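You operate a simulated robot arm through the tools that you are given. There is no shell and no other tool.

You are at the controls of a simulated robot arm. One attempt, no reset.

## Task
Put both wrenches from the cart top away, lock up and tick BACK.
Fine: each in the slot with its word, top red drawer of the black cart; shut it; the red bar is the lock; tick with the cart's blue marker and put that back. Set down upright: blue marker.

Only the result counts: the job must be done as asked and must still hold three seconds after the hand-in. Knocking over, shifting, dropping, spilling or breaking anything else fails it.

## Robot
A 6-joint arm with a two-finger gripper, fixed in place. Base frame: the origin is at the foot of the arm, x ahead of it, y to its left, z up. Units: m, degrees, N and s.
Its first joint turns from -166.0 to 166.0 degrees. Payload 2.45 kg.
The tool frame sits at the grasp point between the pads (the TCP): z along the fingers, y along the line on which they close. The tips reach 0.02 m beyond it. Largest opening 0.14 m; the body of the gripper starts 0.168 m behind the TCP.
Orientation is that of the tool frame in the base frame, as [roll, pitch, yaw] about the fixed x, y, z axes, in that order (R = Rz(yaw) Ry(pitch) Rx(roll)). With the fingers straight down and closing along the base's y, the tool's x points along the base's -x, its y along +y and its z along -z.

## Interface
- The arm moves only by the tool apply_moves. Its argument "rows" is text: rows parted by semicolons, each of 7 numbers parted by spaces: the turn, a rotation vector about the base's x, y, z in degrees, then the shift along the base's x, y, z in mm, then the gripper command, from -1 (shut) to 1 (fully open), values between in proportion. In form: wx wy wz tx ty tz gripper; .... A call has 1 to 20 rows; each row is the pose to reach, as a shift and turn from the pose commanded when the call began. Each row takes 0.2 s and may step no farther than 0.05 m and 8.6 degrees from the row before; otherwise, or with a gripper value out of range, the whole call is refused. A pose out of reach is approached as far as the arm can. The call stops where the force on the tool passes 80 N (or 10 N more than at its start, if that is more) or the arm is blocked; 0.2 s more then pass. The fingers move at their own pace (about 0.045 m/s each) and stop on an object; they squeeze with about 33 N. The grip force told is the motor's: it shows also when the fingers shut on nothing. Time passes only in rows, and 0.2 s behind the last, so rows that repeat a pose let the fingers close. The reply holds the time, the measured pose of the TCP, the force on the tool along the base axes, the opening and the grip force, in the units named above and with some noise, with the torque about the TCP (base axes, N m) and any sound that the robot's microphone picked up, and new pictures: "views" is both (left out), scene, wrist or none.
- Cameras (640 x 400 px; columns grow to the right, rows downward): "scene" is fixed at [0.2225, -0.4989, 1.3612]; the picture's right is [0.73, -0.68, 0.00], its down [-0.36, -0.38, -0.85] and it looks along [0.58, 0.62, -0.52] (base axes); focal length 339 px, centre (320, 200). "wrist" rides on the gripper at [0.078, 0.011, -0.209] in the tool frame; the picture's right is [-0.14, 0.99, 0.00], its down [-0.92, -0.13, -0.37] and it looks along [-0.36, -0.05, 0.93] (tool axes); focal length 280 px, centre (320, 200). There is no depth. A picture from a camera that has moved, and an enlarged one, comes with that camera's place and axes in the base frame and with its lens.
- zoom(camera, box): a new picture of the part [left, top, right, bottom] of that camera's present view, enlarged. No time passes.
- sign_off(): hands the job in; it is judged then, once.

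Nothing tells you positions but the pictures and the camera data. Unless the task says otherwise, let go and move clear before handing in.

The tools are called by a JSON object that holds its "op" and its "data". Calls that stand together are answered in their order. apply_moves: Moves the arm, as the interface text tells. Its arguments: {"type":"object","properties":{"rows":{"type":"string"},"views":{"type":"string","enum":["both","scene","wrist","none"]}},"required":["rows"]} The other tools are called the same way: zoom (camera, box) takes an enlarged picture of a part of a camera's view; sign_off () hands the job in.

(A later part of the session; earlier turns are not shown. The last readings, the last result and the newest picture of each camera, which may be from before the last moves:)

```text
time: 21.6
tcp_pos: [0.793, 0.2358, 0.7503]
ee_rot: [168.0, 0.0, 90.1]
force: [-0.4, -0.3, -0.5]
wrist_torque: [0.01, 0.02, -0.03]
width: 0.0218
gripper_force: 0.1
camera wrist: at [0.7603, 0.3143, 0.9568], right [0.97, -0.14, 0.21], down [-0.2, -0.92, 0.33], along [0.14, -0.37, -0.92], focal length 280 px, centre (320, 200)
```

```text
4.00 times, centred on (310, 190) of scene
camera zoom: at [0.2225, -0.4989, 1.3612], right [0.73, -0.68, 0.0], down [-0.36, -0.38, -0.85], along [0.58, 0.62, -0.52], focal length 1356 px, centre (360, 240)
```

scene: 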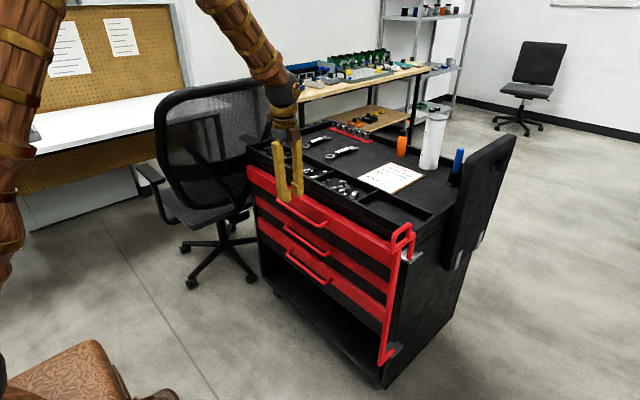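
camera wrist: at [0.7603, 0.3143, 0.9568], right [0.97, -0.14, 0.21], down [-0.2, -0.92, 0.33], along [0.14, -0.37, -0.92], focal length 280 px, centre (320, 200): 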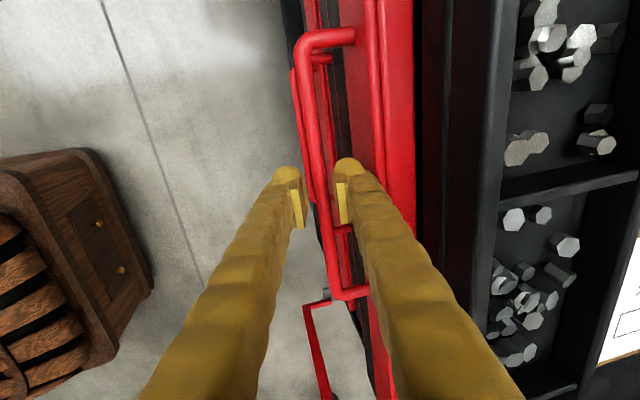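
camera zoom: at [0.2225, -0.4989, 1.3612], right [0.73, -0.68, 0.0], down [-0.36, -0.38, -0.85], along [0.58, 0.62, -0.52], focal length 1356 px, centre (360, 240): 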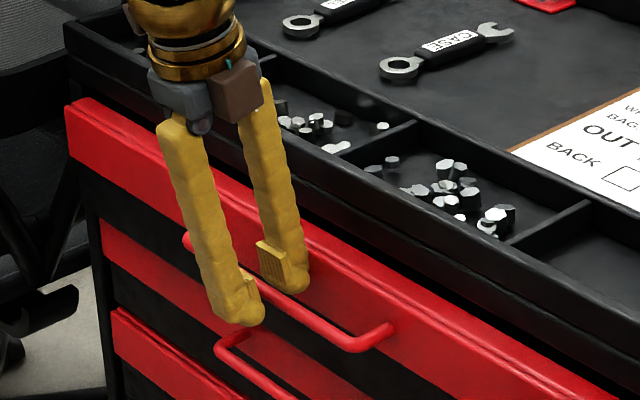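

The fingers straddle the bar with no contact. I'll close and pull, easing the tool back to vertical as the drawer comes out.

{"op": "apply_moves", "data": {"rows": "0 0 0 0 0 0 -1; 0 0 0 0 0 0 -1; 0 0 0 0 0 0 -1; 0 1 0 -8 0 -2 -1; 0 3 0 -20 0 -3 -1; 0 6 0 -35 0 -4 -1; 0 9 0 -50 0 -5 -1; 0 12 0 -70 0 -5 -1; 0 12 0 -90 0 -5 -1; 0 12 0 -90 0 -5 -1"}}

```text
time: 23.8
tcp_pos: [0.7047, 0.2354, 0.7438]
ee_rot: [-180.0, 0.0, 90.0]
force: [-1.6, 16.7, -19.5]
wrist_torque: [0.14, 0.0, 0.7]
width: 0.0078
gripper_force: 35.5
camera wrist: at [0.7153, 0.3136, 0.9523], right [0.99, -0.14, 0.0], down [-0.13, -0.92, 0.37], along [-0.05, -0.37, -0.93], focal length 280 px, centre (320, 200)
```

scene: 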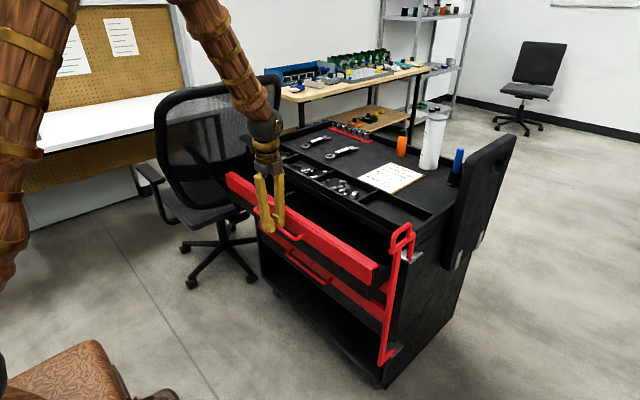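
wrist: 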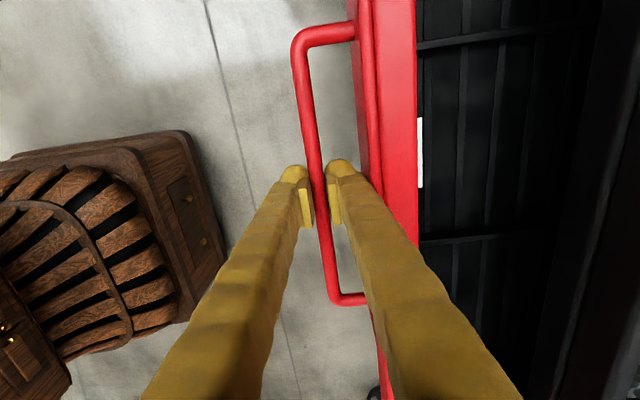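

The drawer is sliding out well, now about 0.117 m open. I'll keep pulling.

{"op": "apply_moves", "data": {"rows": "0 0 0 -15 1 -1.5 -1; 0 0 0 -35 1 -2 -1; 0 0 0 -55 1 -2 -1; 0 0 0 -75 1 -2 -1; 0 0 0 -95 1 -2 -1; 0 0 0 -110 1 -2 -1; 0 0 0 -125 1 -2 -1; 0 0 0 -125 1 -2 -1"}}

```text
time: 25.6
tcp_pos: [0.5769, 0.2369, 0.7428]
ee_rot: [179.9, 0.0, 89.9]
force: [0.7, 9.3, -14.5]
wrist_torque: [0.15, -0.01, 0.53]
width: 0.0076
gripper_force: 35.3
camera wrist: at [0.5886, 0.315, 0.9513], right [0.99, -0.14, 0.0], down [-0.13, -0.92, 0.37], along [-0.05, -0.37, -0.93], focal length 280 px, centre (320, 200)
```

scene: 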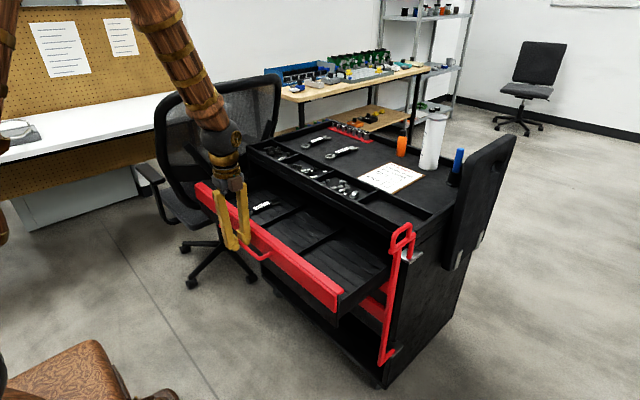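
wrist: 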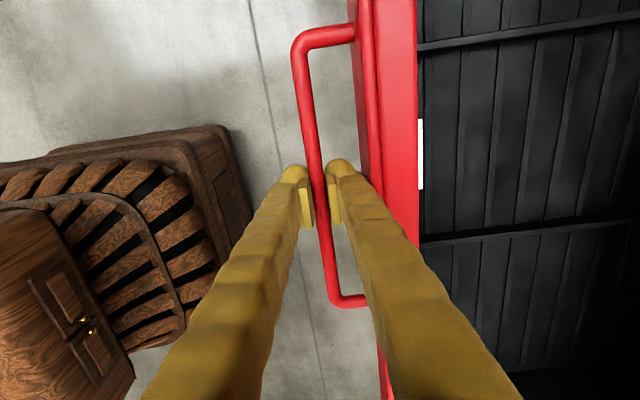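

The drawer is open about 0.245 m. I'll look at the slots and labels inside.

{"op": "zoom", "data": {"camera": "scene", "box": [200, 160, 400, 320]}}

{"op": "zoom", "data": {"camera": "wrist", "box": [380, 0, 640, 300]}}

```text
2.50 times, centred on (300, 240) of scene
camera zoom: at [0.2225, -0.4989, 1.3612], right [0.73, -0.68, 0.0], down [-0.36, -0.38, -0.85], along [0.58, 0.62, -0.52], focal length 847 px, centre (370, 100)
```

zoom: 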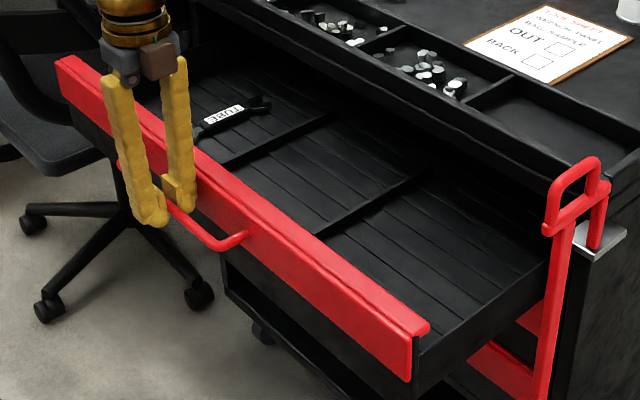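

```text
1.33 times, centred on (510, 150) of wrist
camera zoom: at [0.5886, 0.315, 0.9513], right [0.99, -0.14, 0.0], down [-0.13, -0.92, 0.37], along [-0.05, -0.37, -0.93], focal length 374 px, centre (67, 267)
```

zoom: 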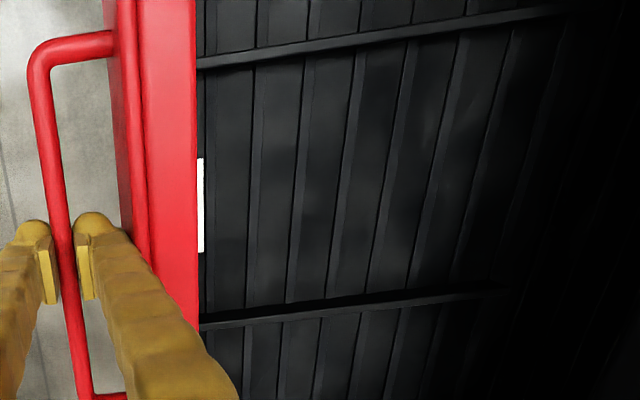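

The inside is divided into slots by two fore-and-aft dividers, with labels on the back of the drawer's front panel. A TUBE wrench already lies in the left section. I'll release the handle, rise, and turn the camera around to read the labels.

{"op": "apply_moves", "data": {"rows": "0 0 0 0 0 0 -0.68; 0 0 0 0 0 0 -0.68; 0 0 0 0 0 10 -0.68; 0 0 0 0 0 40 -0.68; 0 0 0 0 0 85 -0.68; 0 0 0 0 0 130 -0.68; 0 0 0 0 0 175 -0.68; 0 0 0 0 0 200 -0.68"}}

```text
time: 27.4
tcp_pos: [0.58, 0.2352, 0.9438]
ee_rot: [180.0, 0.0, 89.9]
force: [-1.0, 0.1, 0.0]
wrist_torque: [-0.02, -0.01, -0.02]
width: 0.0223
gripper_force: 0.1
camera wrist: at [0.5903, 0.3138, 1.1522], right [0.99, -0.14, 0.0], down [-0.13, -0.92, 0.37], along [-0.05, -0.37, -0.93], focal length 280 px, centre (320, 200)
```

scene: 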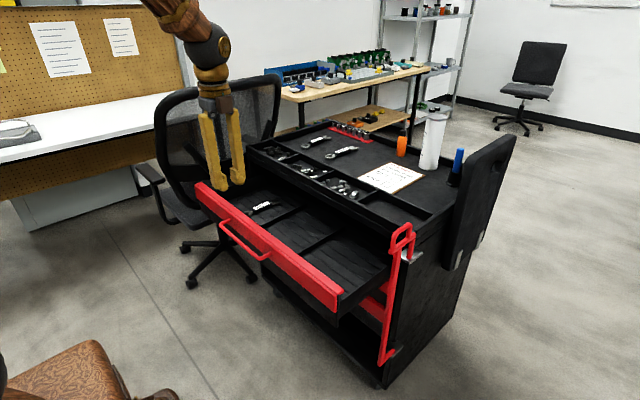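
wrist: 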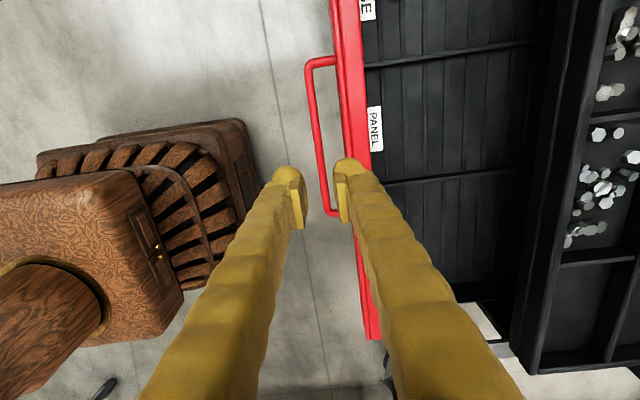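

The middle slot reads PANEL. I'll turn back to the original heading to see all the labels at once.

{"op": "apply_moves", "data": {"rows": "0 0 8.2 2 -3 5 0; 0 0 16.4 4 -6 10 0; 0 0 24.6 6 -9 15 0; 0 0 32.8 8 -12 20 0; 0 0 41 10 -15 25 0; 0 0 49.2 12 -18 30 0; 0 0 57.4 14 -21 35 0; 0 0 65.6 16 -24 40 0; 0 0 73.8 18 -27 45 0; 0 0 82 20 -30 50 0; 0 0 90 20 -35 56 0; 0 0 90 20 -35 56 0"}}

{"op": "zoom", "data": {"camera": "wrist", "box": [100, 60, 540, 260]}}

```text
time: 30.0
tcp_pos: [0.599, 0.1996, 0.9996]
ee_rot: [179.9, 0.0, -180.0]
force: [0.4, -0.2, 0.5]
wrist_torque: [0.0, 0.02, 0.0]
width: 0.0701
gripper_force: 0.1
camera wrist: at [0.5208, 0.2121, 1.2082], right [0.14, 0.99, 0.0], down [0.92, -0.13, 0.37], along [0.37, -0.05, -0.93], focal length 280 px, centre (320, 200)
```

scene: 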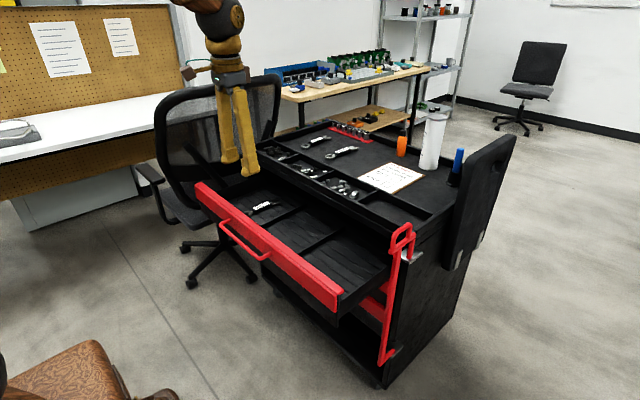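
wrist: 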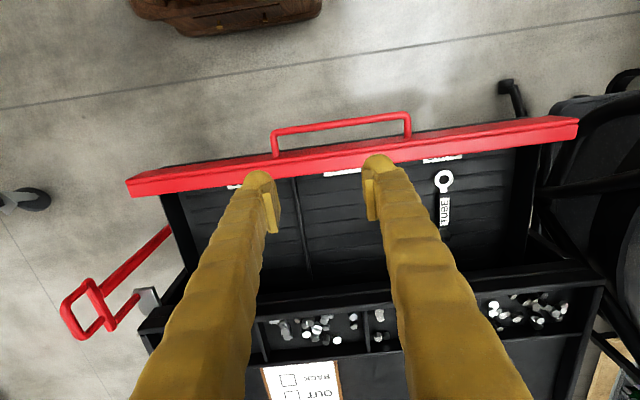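

```text
1.45 times, centred on (320, 160) of wrist
camera zoom: at [0.5208, 0.2121, 1.2082], right [0.14, 0.99, 0.0], down [0.92, -0.13, 0.37], along [0.37, -0.05, -0.93], focal length 408 px, centre (320, 258)
```

zoom: 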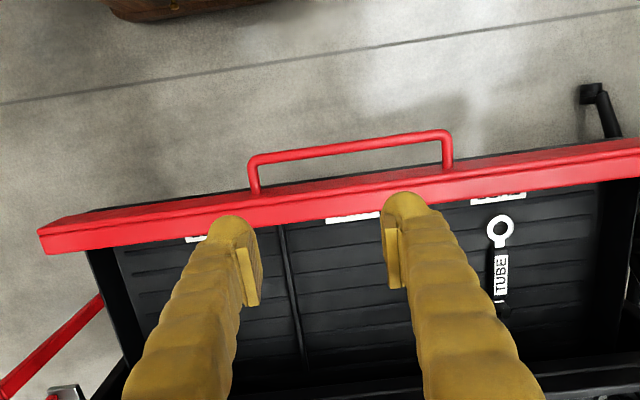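

{"op": "apply_moves", "data": {"rows": "0 0 0 40 0 0 0; 0 0 0 80 0 0 0; 0 0 0 120 0 0 0; 0 0 0 160 0 0 0; 0 0 0 160 0 0 0", "views": "wrist"}}

{"op": "zoom", "data": {"camera": "wrist", "box": [120, 0, 600, 200]}}

```text
time: 31.2
tcp_pos: [0.7581, 0.2016, 1.0006]
ee_rot: [179.9, 0.0, 179.9]
force: [-0.1, 0.4, 0.1]
wrist_torque: [-0.03, -0.01, 0.01]
width: 0.0702
gripper_force: 0.1
camera wrist: at [0.6797, 0.2123, 1.2085], right [0.14, 0.99, 0.0], down [0.92, -0.13, 0.37], along [0.36, -0.05, -0.93], focal length 280 px, centre (320, 200)
```

wrist: 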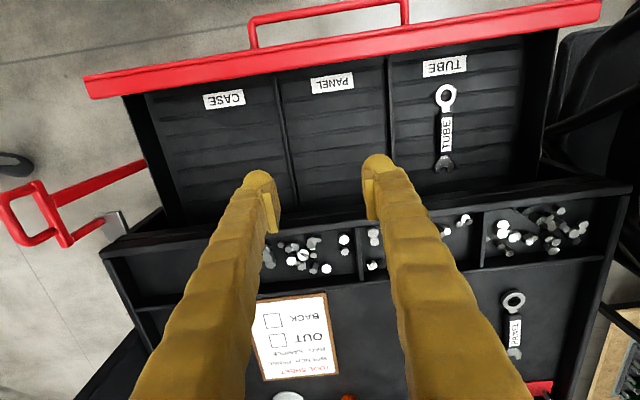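

```text
1.33 times, centred on (360, 100) of wrist
camera zoom: at [0.6797, 0.2123, 1.2085], right [0.14, 0.99, 0.0], down [0.92, -0.13, 0.37], along [0.36, -0.05, -0.93], focal length 374 px, centre (267, 333)
```

zoom: 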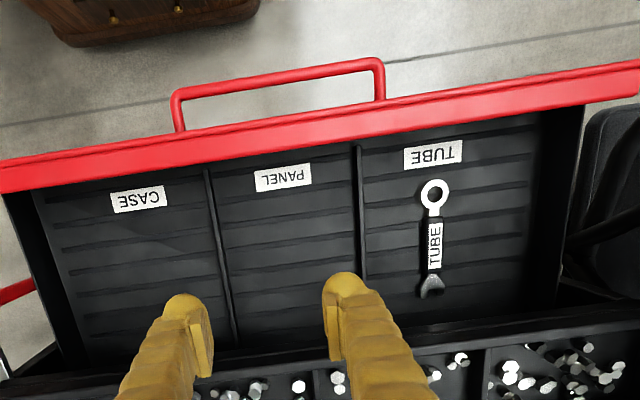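

The labels from right to left are CASE (y≈0.03), PANEL (y≈0.23) and TUBE (y≈0.44, occupied). The drawer floor is at z≈0.655, and the TUBE wrench lies ring toward the front, which sets how the others should lie. Next I'll go over the CASE wrench.

{"op": "apply_moves", "data": {"rows": "0 0 0 40 15 0 0; 0 0 0 80 30 0 0; 0 0 0 120 45 0 0; 0 0 0 160 60 0 0; 0 0 0 200 75 0 0; 0 0 0 240 90 -10 0; 0 0 0 280 105 -25 0; 0 0 0 320 125 -40 0; 0 0 0 350 140 -55 0; 0 0 0 375 150 -70 0; 0 0 0 375 150 -70 0"}}

{"op": "zoom", "data": {"camera": "wrist", "box": [220, 20, 460, 240]}}

```text
time: 33.6
tcp_pos: [1.1334, 0.3522, 0.9295]
ee_rot: [179.9, 0.0, 179.9]
force: [0.0, -1.1, -0.9]
wrist_torque: [0.0, -0.02, 0.0]
width: 0.0698
gripper_force: 0.0
camera wrist: at [1.0563, 0.3625, 1.1373], right [0.14, 0.99, 0.0], down [0.92, -0.13, 0.37], along [0.37, -0.05, -0.93], focal length 280 px, centre (320, 200)
```

scene: 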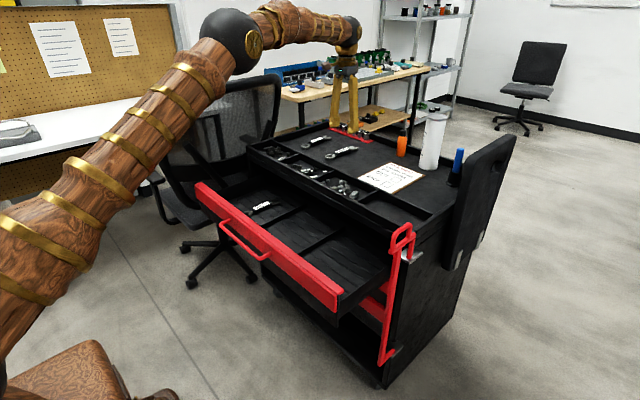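
wrist: 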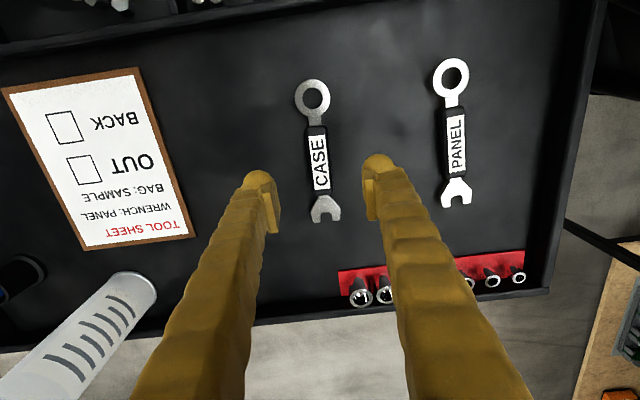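

```text
1.82 times, centred on (340, 130) of wrist
camera zoom: at [1.0563, 0.3625, 1.1373], right [0.14, 0.99, 0.0], down [0.92, -0.13, 0.37], along [0.37, -0.05, -0.93], focal length 510 px, centre (284, 327)
```

zoom: 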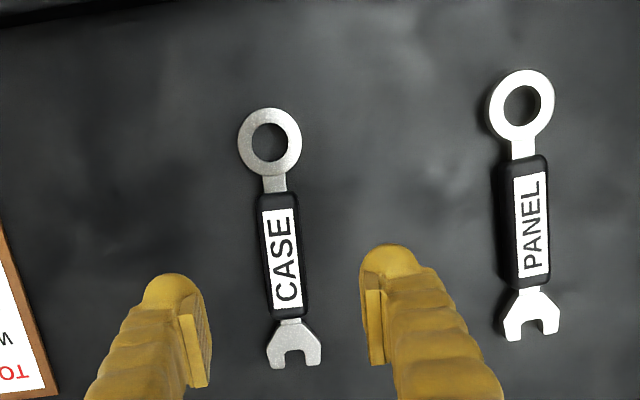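

I'll descend onto the CASE handle, stopping just short of the surface.

{"op": "apply_moves", "data": {"rows": "0 0 0 -2 0 -30 0; 0 0 0 -2 0 -60 0; 0 0 0 -2 0 -80 0; 0 0 0 -2 0 -90 0; 0 0 0 -2 0 -94 0; 0 0 0 -2 0 -94 0"}}

{"op": "zoom", "data": {"camera": "wrist", "box": [220, 80, 460, 280]}}

{"op": "zoom", "data": {"camera": "scene", "box": [290, 90, 390, 180]}}

```text
time: 35.0
tcp_pos: [1.1314, 0.3515, 0.8362]
ee_rot: [179.9, 0.0, 179.9]
force: [0.2, 0.2, 0.5]
wrist_torque: [-0.01, -0.01, -0.01]
width: 0.07
gripper_force: 0.2
camera wrist: at [1.0537, 0.3625, 1.0441], right [0.14, 0.99, 0.0], down [0.92, -0.13, 0.37], along [0.36, -0.05, -0.93], focal length 280 px, centre (320, 200)
```

scene: 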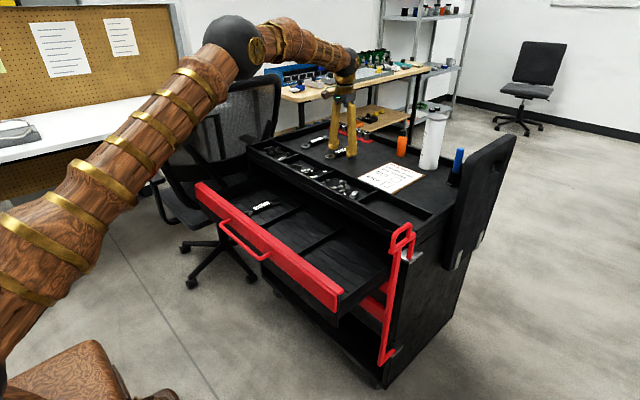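
wrist: 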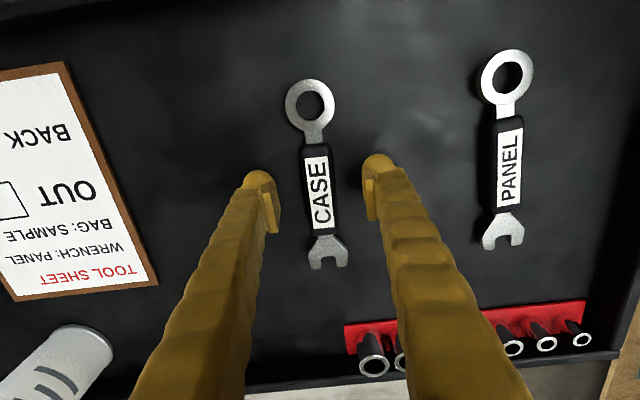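

```text
2.00 times, centred on (340, 180) of wrist
camera zoom: at [1.0537, 0.3625, 1.0441], right [0.14, 0.99, 0.0], down [0.92, -0.13, 0.37], along [0.36, -0.05, -0.93], focal length 561 px, centre (280, 240)
```

zoom: 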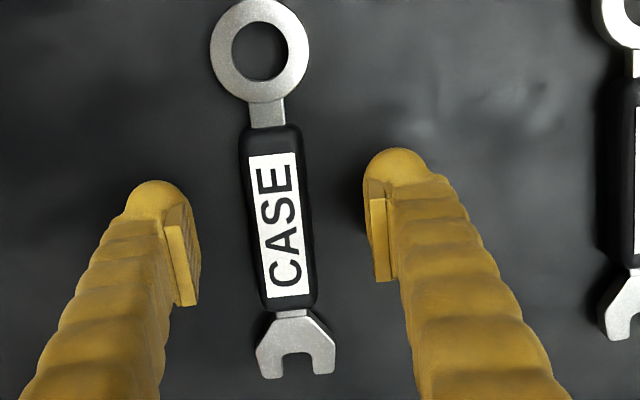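

```text
4.44 times, centred on (340, 135) of scene
camera zoom: at [0.2225, -0.4989, 1.3612], right [0.73, -0.68, 0.0], down [-0.36, -0.38, -0.85], along [0.58, 0.62, -0.52], focal length 1506 px, centre (231, 489)
```

zoom: 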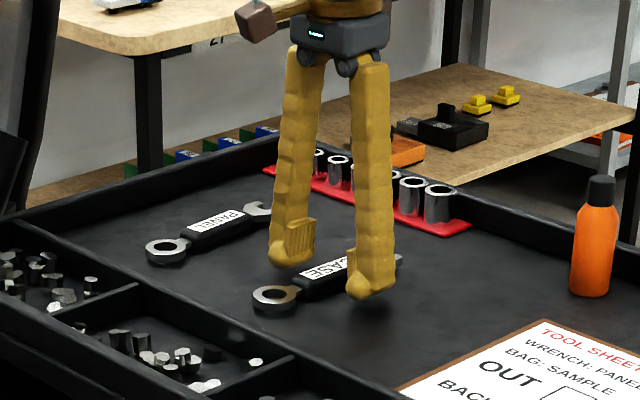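

The fingers are alongside the handle with no contact yet. I'll go down a few millimetres more in small steps, then close.

{"op": "apply_moves", "data": {"rows": "0 0 0 0 0 -2 0; 0 0 0 0 0 -4 0; 0 0 0 0 0 -4 0", "views": "none"}}

```text
time: 35.8
tcp_pos: [1.1313, 0.3504, 0.8311]
ee_rot: [179.8, 0.0, 179.8]
force: [0.3, 0.0, -0.8]
wrist_torque: [0.07, -0.05, 0.02]
width: 0.0699
gripper_force: 0.0
```

{"op": "apply_moves", "data": {"rows": "0 0 0 0 0 -2 0; 0 0 0 0 0 -2 -0.3; 0 0 0 0 0 -2 -0.6; 0 0 0 0 0 -2 -1; 0 0 0 0 0 -2 -1; 0 0 0 0 0 -2 -1", "views": "both"}}

{"op": "zoom", "data": {"camera": "wrist", "box": [220, 80, 460, 280]}}

```text
time: 37.2
tcp_pos: [1.1324, 0.3511, 0.8295]
ee_rot: [179.9, 0.0, 179.9]
force: [1.3, -1.9, 4.9]
wrist_torque: [-0.09, -0.05, 0.04]
width: 0.0247
gripper_force: 33.4
camera wrist: at [1.0536, 0.3615, 1.0386], right [0.14, 0.99, 0.0], down [0.92, -0.13, 0.37], along [0.37, -0.05, -0.93], focal length 280 px, centre (320, 200)
```

scene: 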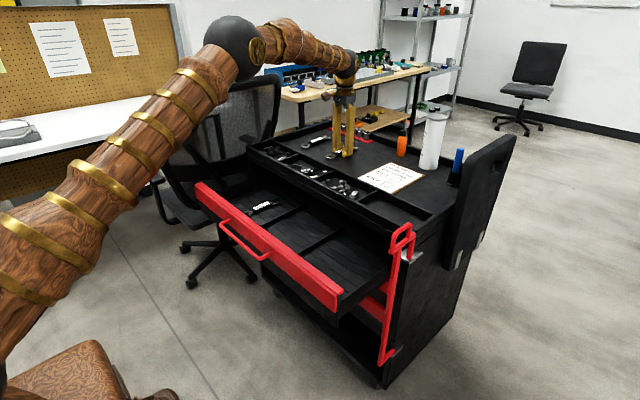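
wrist: 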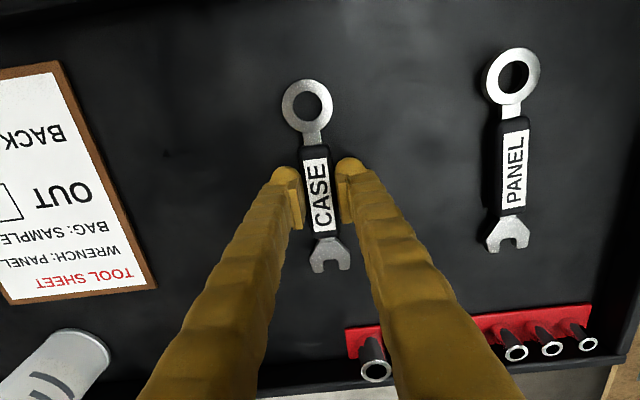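

```text
2.00 times, centred on (340, 180) of wrist
camera zoom: at [1.0536, 0.3615, 1.0386], right [0.14, 0.99, 0.0], down [0.92, -0.13, 0.37], along [0.37, -0.05, -0.93], focal length 561 px, centre (280, 240)
```

zoom: 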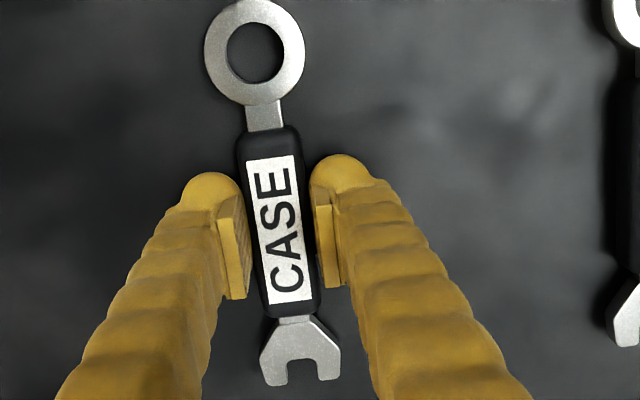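

The CASE wrench is gripped at 24.7 mm width. I'll lift it and carry it over to the CASE slot at about (0.768, 0.03).

{"op": "apply_moves", "data": {"rows": "0 0 0 0 0 15 -1; 0 0 0 0 0 50 -1; 0 0 0 0 0 90 -1; 0 0 0 0 0 125 -1; 0 0 0 -33 -29 130 -1; 0 0 0 -66 -58 130 -1; 0 0 0 -99 -87 130 -1; 0 0 0 -132 -117 130 -1; 0 0 0 -165 -146 130 -1; 0 0 0 -198 -175 130 -1; 0 0 0 -231 -204 130 -1; 0 0 0 -264 -233 130 -1; 0 0 0 -297 -263 130 -1; 0 0 0 -330 -292 130 -1; 0 0 0 -363 -321 130 -1; 0 0 0 -363 -321 130 -1"}}

{"op": "zoom", "data": {"camera": "wrist", "box": [120, 0, 520, 300]}}

```text
time: 40.6
tcp_pos: [0.7682, 0.0293, 0.9586]
ee_rot: [179.9, 0.0, 179.9]
force: [0.7, -0.4, -1.1]
wrist_torque: [0.01, 0.02, 0.01]
width: 0.0249
gripper_force: 33.3
camera wrist: at [0.6902, 0.0404, 1.1667], right [0.14, 0.99, 0.0], down [0.92, -0.13, 0.37], along [0.37, -0.05, -0.93], focal length 280 px, centre (320, 200)
```

scene: 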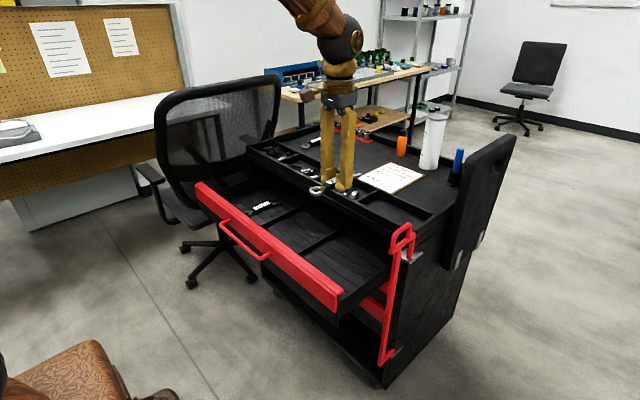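
wrist: 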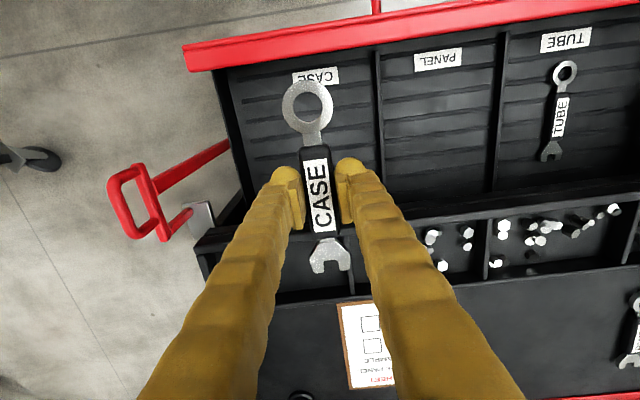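

```text
1.33 times, centred on (320, 150) of wrist
camera zoom: at [0.6902, 0.0404, 1.1667], right [0.14, 0.99, 0.0], down [0.92, -0.13, 0.37], along [0.37, -0.05, -0.93], focal length 374 px, centre (320, 267)
```

zoom: 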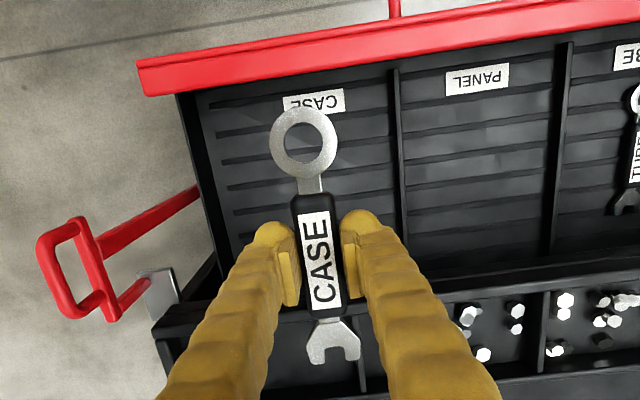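

The wrench fits between the front panel and the tray rim. I'll lower it into the CASE slot, going slowly near the floor.

{"op": "apply_moves", "data": {"rows": "0 0 0 -4 -5 -40 -1; 0 0 0 -4 -5 -85 -1; 0 0 0 -4 -5 -130 -1; 0 0 0 -4 -5 -175 -1; 0 0 0 -4 -5 -215 -1; 0 0 0 -4 -5 -245 -1; 0 0 0 -4 -5 -262 -1; 0 0 0 -4 -5 -262 -1"}}

{"op": "zoom", "data": {"camera": "scene", "box": [260, 140, 420, 280]}}

```text
time: 42.4
tcp_pos: [0.7641, 0.0242, 0.6958]
ee_rot: [179.8, 0.0, 179.9]
force: [0.1, 0.1, -1.8]
wrist_torque: [-0.03, 0.03, 0.02]
width: 0.0247
gripper_force: 33.4
camera wrist: at [0.6865, 0.0361, 0.9049], right [0.14, 0.99, 0.0], down [0.92, -0.13, 0.37], along [0.37, -0.05, -0.93], focal length 280 px, centre (320, 200)
```

scene: 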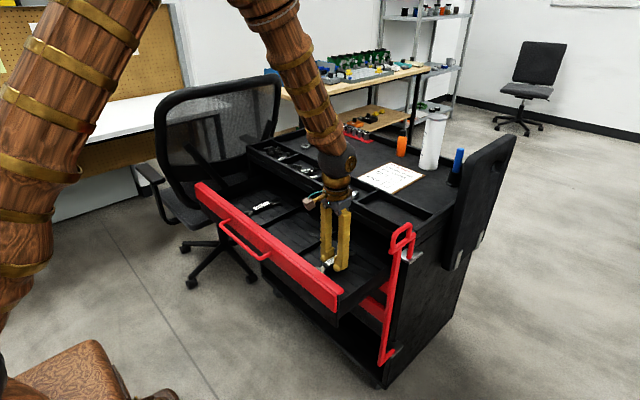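
wrist: 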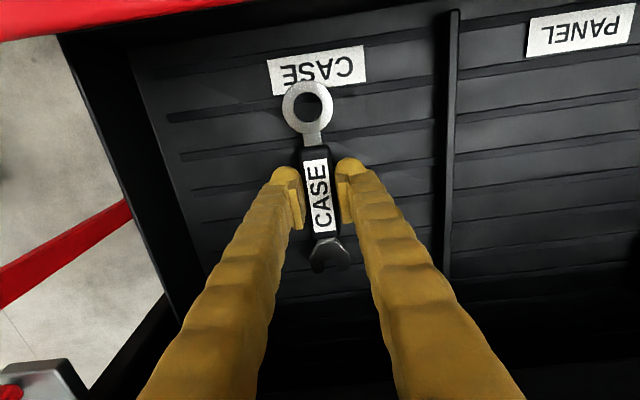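

```text
2.86 times, centred on (340, 210) of scene
camera zoom: at [0.2225, -0.4989, 1.3612], right [0.73, -0.68, 0.0], down [-0.36, -0.38, -0.85], along [0.58, 0.62, -0.52], focal length 968 px, centre (263, 171)
```

zoom: 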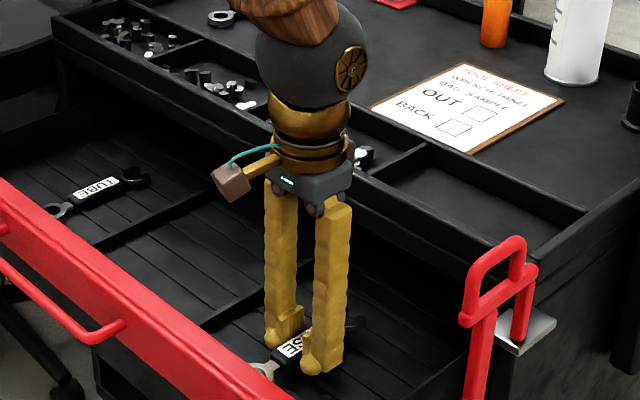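

{"op": "apply_moves", "data": {"rows": "0 0 0 0 0 -5 -1; 0 0 0 0 0 -10 -1; 0 0 0 0 0 -14 -1; 0 0 0 0 0 -14 -1", "views": "none"}}

```text
time: 43.4
tcp_pos: [0.7642, 0.0247, 0.6829]
ee_rot: [179.9, -0.1, 180.0]
force: [0.6, 0.1, -1.5]
wrist_torque: [0.02, -0.01, 0.02]
width: 0.0251
gripper_force: 33.4
```

{"op": "apply_moves", "data": {"rows": "0 0 0 0 0 -2 -1; 0 0 0 0 0 -4 -1; 0 0 0 0 0 -4 -1", "views": "none"}}

```text
time: 44.2
tcp_pos: [0.7635, 0.0249, 0.679]
ee_rot: [180.0, 0.0, 179.8]
force: [-0.6, 0.8, -0.2]
wrist_torque: [0.01, 0.02, 0.01]
width: 0.0252
gripper_force: 32.5
```

{"op": "apply_moves", "data": {"rows": "0 0 0 0 0 -2 -1; 0 0 0 0 0 -3 -1; 0 0 0 0 0 -3 -1", "views": "none"}}

```text
time: 45.2
tcp_pos: [0.7657, 0.0242, 0.6784]
ee_rot: [179.9, 0.2, 179.9]
force: [0.1, 2.0, 12.5]
wrist_torque: [-0.07, 0.08, -0.01]
width: 0.0248
gripper_force: 32.6
stopped in row 3: the force on the tool passed its limit at 82 N (the readings are from after the stop); the commanded pose is now the measured one
```

It is on the floor with contact at TCP z≈0.678. I'll open the fingers and rise.

{"op": "apply_moves", "data": {"rows": "0 0 0 0 0 0.5 -0.3; 0 0 0 0 0 0.5 -0.2; 0 0 0 0 0 0.5 -0.2; 0 0 0 0 0 15 -0.2; 0 0 0 0 0 50 -0.2; 0 0 0 0 0 95 -0.2; 0 0 0 0 0 140 -0.2; 0 0 0 0 0 185 -0.2; 0 0 0 0 0 230 -0.2; 0 0 0 0 0 275 -0.2"}}

{"op": "zoom", "data": {"camera": "wrist", "box": [120, 0, 520, 300]}}

```text
time: 47.4
tcp_pos: [0.7636, 0.0259, 0.9534]
ee_rot: [180.0, 0.3, 179.9]
force: [-0.5, 0.0, 0.2]
wrist_torque: [-0.01, -0.01, -0.02]
width: 0.0559
gripper_force: 0.1
camera wrist: at [0.6872, 0.0363, 1.1613], right [0.14, 0.99, 0.0], down [0.92, -0.13, 0.37], along [0.37, -0.05, -0.93], focal length 280 px, centre (320, 200)
```

scene: 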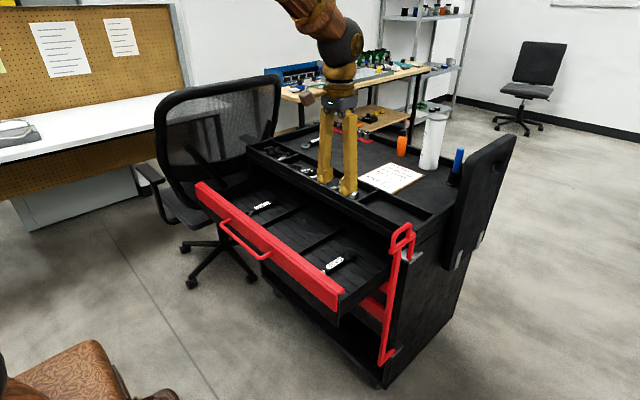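
wrist: 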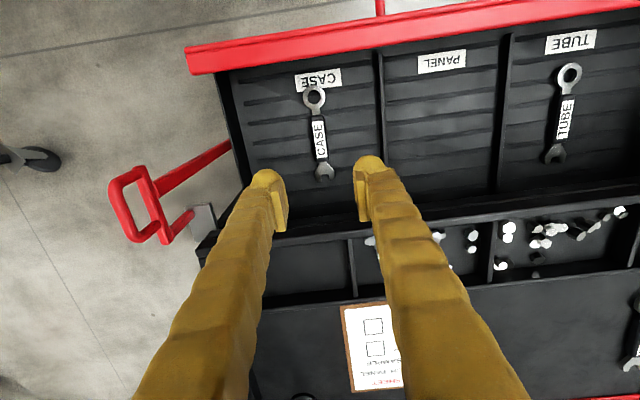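

```text
1.33 times, centred on (320, 150) of wrist
camera zoom: at [0.6872, 0.0363, 1.1613], right [0.14, 0.99, 0.0], down [0.92, -0.13, 0.37], along [0.37, -0.05, -0.93], focal length 374 px, centre (320, 267)
```

zoom: 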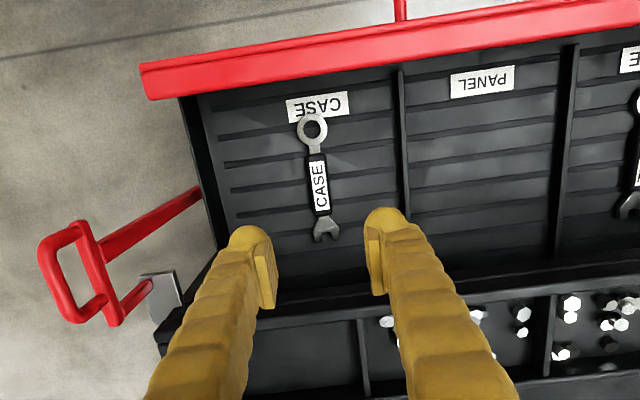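

CASE is in place. Now for PANEL: its handle is at about (1.132, 0.502) with the wrench turned about 4°, so I'll move above it.

{"op": "apply_moves", "data": {"rows": "0 0 0 27 34 0 -0.2; 0 0 0 53 68 0 -0.2; 0 0 0 79 102 0 -0.2; 0 0 0 105 136 0 -0.2; 0 0 0 132 170 0 -0.2; 0 0 0 158 204 0 -0.2; 0 0 0 184 238 0 -0.2; 0 0 0 210 272 0 -0.2; 0 0 0 237 306 0 -0.2; 0 0 0 263 340 0 -0.2; 0 0 1 289 374 0 -0.2; 0 0 2 316 408 -5 -0.2; 0 0 3 342 442 -15 -0.2; 0 0 4 368 476 -25 -0.2; 0 0 4 368 476 -25 -0.2"}}

{"op": "zoom", "data": {"camera": "wrist", "box": [220, 40, 460, 240]}}

```text
time: 50.6
tcp_pos: [1.1272, 0.4987, 0.9262]
ee_rot: [179.9, 0.1, -176.1]
force: [-0.5, 0.7, -1.3]
wrist_torque: [-0.01, 0.01, 0.02]
width: 0.056
gripper_force: 0.1
out of reach, approached as far as the arm can: row 14, 15
camera wrist: at [1.0492, 0.5043, 1.1347], right [0.07, 1.0, 0.0], down [0.93, -0.06, 0.37], along [0.37, -0.02, -0.93], focal length 280 px, centre (320, 200)
```

scene: 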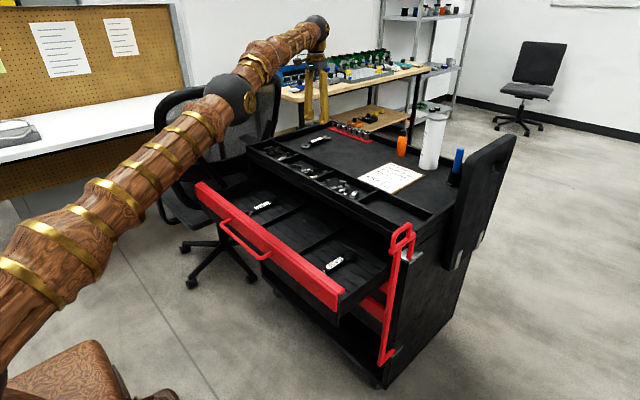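
wrist: 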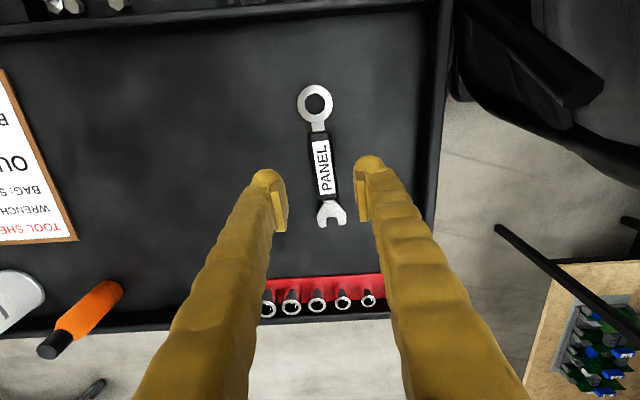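

```text
2.00 times, centred on (340, 140) of wrist
camera zoom: at [1.0492, 0.5043, 1.1347], right [0.07, 1.0, 0.0], down [0.93, -0.06, 0.37], along [0.37, -0.02, -0.93], focal length 561 px, centre (280, 320)
```

zoom: 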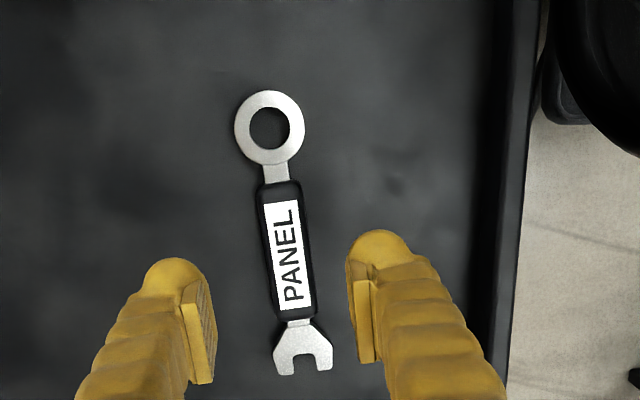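

The arm is right at its reach limit here, so I'll grip slightly nearer the ring end of the handle, at x≈1.114, and descend.

{"op": "apply_moves", "data": {"rows": "0 0 0 -13 3 -15 -0.2; 0 0 0 -13 3 -45 -0.2; 0 0 0 -13 3 -70 -0.2; 0 0 0 -13 3 -85 -0.2; 0 0 0 -13 3 -92 -0.2; 0 0 0 -13 3 -92 -0.2", "views": "wrist"}}

{"op": "zoom", "data": {"camera": "wrist", "box": [220, 80, 460, 280]}}

```text
time: 52.0
tcp_pos: [1.1159, 0.501, 0.8355]
ee_rot: [179.9, 0.1, -176.1]
force: [-0.5, 0.6, -1.0]
wrist_torque: [0.0, -0.06, 0.0]
width: 0.0559
gripper_force: 0.0
camera wrist: at [1.0362, 0.5064, 1.044], right [0.07, 1.0, 0.0], down [0.93, -0.06, 0.37], along [0.37, -0.02, -0.93], focal length 280 px, centre (320, 200)
```

wrist: 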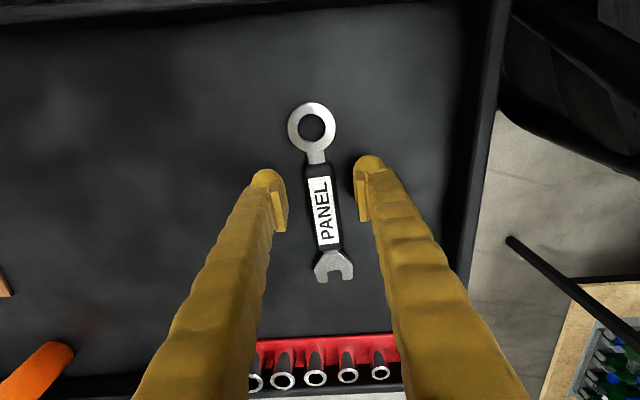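

```text
2.00 times, centred on (340, 180) of wrist
camera zoom: at [1.0362, 0.5064, 1.044], right [0.07, 1.0, 0.0], down [0.93, -0.06, 0.37], along [0.37, -0.02, -0.93], focal length 561 px, centre (280, 240)
```

zoom: 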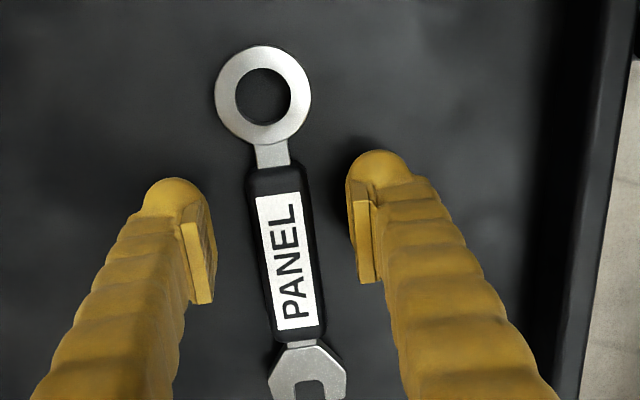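

{"op": "apply_moves", "data": {"rows": "0 0 0 0 0 -3 -0.2; 0 0 0 0 0 -5 -0.2; 0 0 0 0 0 -5.5 -0.5; 0 0 0 0 0 -5.5 -1; 0 0 0 0 0 -5.5 -1; 0 0 0 0 0 -5.5 -1; 0 0 0 0 0 -5.5 -1", "views": "wrist"}}

```text
time: 53.6
tcp_pos: [1.1143, 0.5012, 0.831]
ee_rot: [179.9, 0.4, -176.1]
force: [3.8, -1.2, 17.2]
wrist_torque: [-0.1, -0.06, 0.1]
width: 0.025
gripper_force: 33.2
camera wrist: at [1.0361, 0.507, 1.0382], right [0.07, 1.0, 0.0], down [0.93, -0.07, 0.37], along [0.37, -0.02, -0.93], focal length 280 px, centre (320, 200)
```

wrist: 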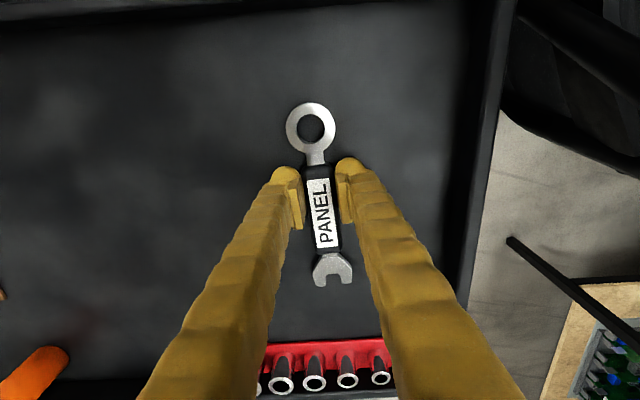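

PANEL is gripped. I'll lift it and carry it to the PANEL slot at about (0.750, 0.232), straightening it on the way.

{"op": "apply_moves", "data": {"rows": "0 0 0 0 0 15 -1; 0 0 0 0 0 50 -1; 0 0 0 0 0 90 -1; 0 0 0 -10 -5 125 -1; 0 0 0 -42 -29 127 -1; 0 0 -0.5 -74 -53 127 -1; 0 0 -1 -106 -77 127 -1; 0 0 -1.5 -138 -101 127 -1; 0 0 -2 -170 -125 127 -1; 0 0 -2.5 -202 -149 127 -1; 0 0 -3 -234 -173 127 -1; 0 0 -3.5 -266 -197 127 -1; 0 0 -4 -298 -221 127 -1; 0 0 -4 -330 -245 127 -1; 0 0 -4 -364 -269 127 -1; 0 0 -4 -364 -269 127 -1"}}

{"op": "zoom", "data": {"camera": "wrist", "box": [120, 0, 520, 300]}}

```text
time: 57.0
tcp_pos: [0.7532, 0.2317, 0.9545]
ee_rot: [179.8, 0.2, 179.9]
force: [0.2, -0.4, -1.7]
wrist_torque: [0.01, 0.0, 0.01]
width: 0.025
gripper_force: 32.3
camera wrist: at [0.6745, 0.2428, 1.1637], right [0.14, 0.99, 0.0], down [0.92, -0.13, 0.37], along [0.37, -0.05, -0.93], focal length 280 px, centre (320, 200)
```

scene: 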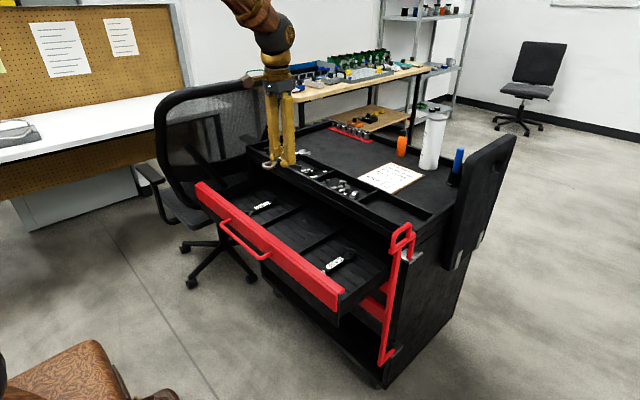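
wrist: 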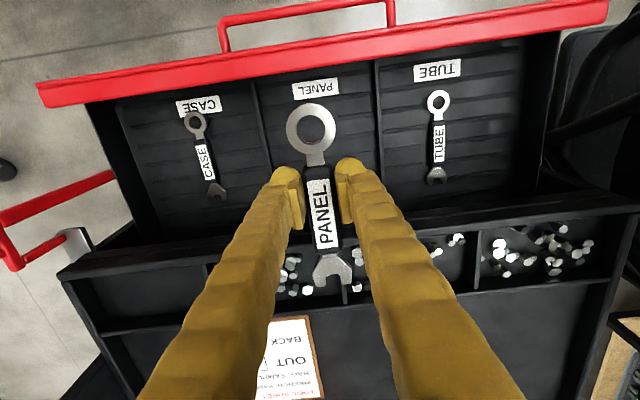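

```text
1.33 times, centred on (320, 150) of wrist
camera zoom: at [0.6745, 0.2428, 1.1637], right [0.14, 0.99, 0.0], down [0.92, -0.13, 0.37], along [0.37, -0.05, -0.93], focal length 374 px, centre (320, 267)
```

zoom: 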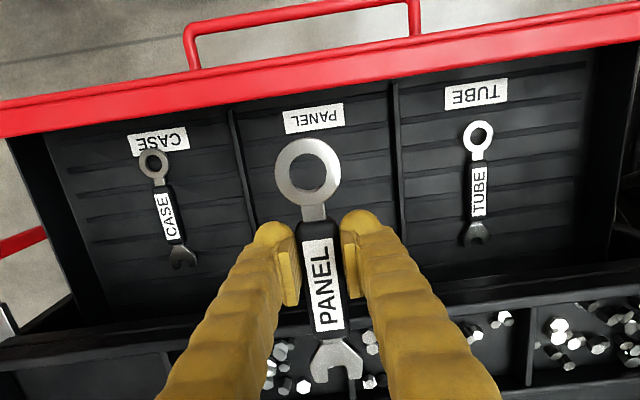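

{"op": "apply_moves", "data": {"rows": "0 0 0 -2 0 -40 -1; 0 0 0 -2 0 -85 -1; 0 0 0 -2 0 -130 -1; 0 0 0 -2 0 -175 -1; 0 0 0 -2 0 -215 -1; 0 0 0 -2 0 -245 -1; 0 0 0 -2 0 -262 -1; 0 0 0 -2 0 -268 -1; 0 0 0 -2 0 -268 -1", "views": "wrist"}}

```text
time: 59.0
tcp_pos: [0.7485, 0.2337, 0.6877]
ee_rot: [179.8, 0.1, 179.9]
force: [0.0, 0.2, -1.0]
wrist_torque: [0.02, 0.05, 0.03]
width: 0.0246
gripper_force: 32.7
camera wrist: at [0.6704, 0.2445, 0.8962], right [0.14, 0.99, 0.0], down [0.92, -0.13, 0.37], along [0.37, -0.05, -0.93], focal length 280 px, centre (320, 200)
```

wrist: 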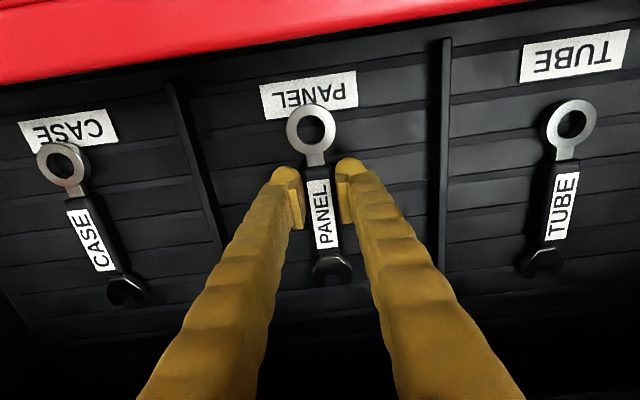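

{"op": "apply_moves", "data": {"rows": "0 0 0 0 0 -3 -1; 0 0 0 0 0 -6 -1; 0 0 0 0 0 -7.5 -1; 0 0 0 0 0 -7.5 -1", "views": "none"}}

```text
time: 60.0
tcp_pos: [0.7498, 0.2331, 0.6802]
ee_rot: [179.9, 0.1, 179.8]
force: [0.0, 0.1, -0.9]
wrist_torque: [-0.03, 0.02, 0.04]
width: 0.0249
gripper_force: 32.7
```

{"op": "apply_moves", "data": {"rows": "0 0 0 0 0 -1 -1; 0 0 0 0 0 -1.5 -1; 0 0 0 0 0 -1.5 -0.3; 0 0 0 0 0 -1.5 -0.2; 0 0 0 0 0 -1.5 -0.2; 0 0 0 0 0 -1.5 -0.2; 0 0 0 0 0 15 -0.2; 0 0 0 0 0 50 -0.2; 0 0 0 0 0 95 -0.2; 0 0 0 0 0 140 -0.2; 0 0 0 0 0 185 -0.2; 0 0 0 0 0 230 -0.2; 0 0 0 0 0 275 -0.2"}}

{"op": "zoom", "data": {"camera": "wrist", "box": [40, 0, 600, 300]}}

```text
time: 62.8
tcp_pos: [0.7495, 0.2329, 0.9563]
ee_rot: [-180.0, 0.2, 179.9]
force: [0.6, 0.4, 0.3]
wrist_torque: [-0.01, -0.01, -0.05]
width: 0.0558
gripper_force: 0.1
camera wrist: at [0.6714, 0.243, 1.1647], right [0.14, 0.99, 0.0], down [0.92, -0.13, 0.37], along [0.37, -0.05, -0.93], focal length 280 px, centre (320, 200)
```

scene: 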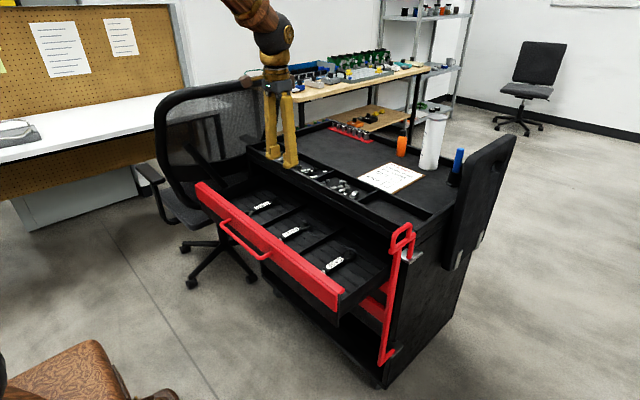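
wrist: 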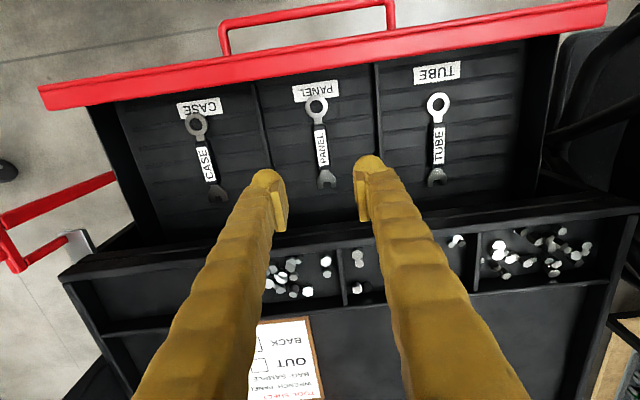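

```text
1.14 times, centred on (320, 150) of wrist
camera zoom: at [0.6714, 0.243, 1.1647], right [0.14, 0.99, 0.0], down [0.92, -0.13, 0.37], along [0.37, -0.05, -0.93], focal length 320 px, centre (320, 257)
```

zoom: 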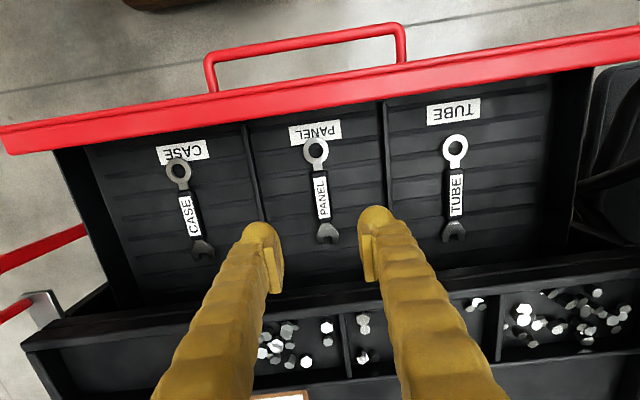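

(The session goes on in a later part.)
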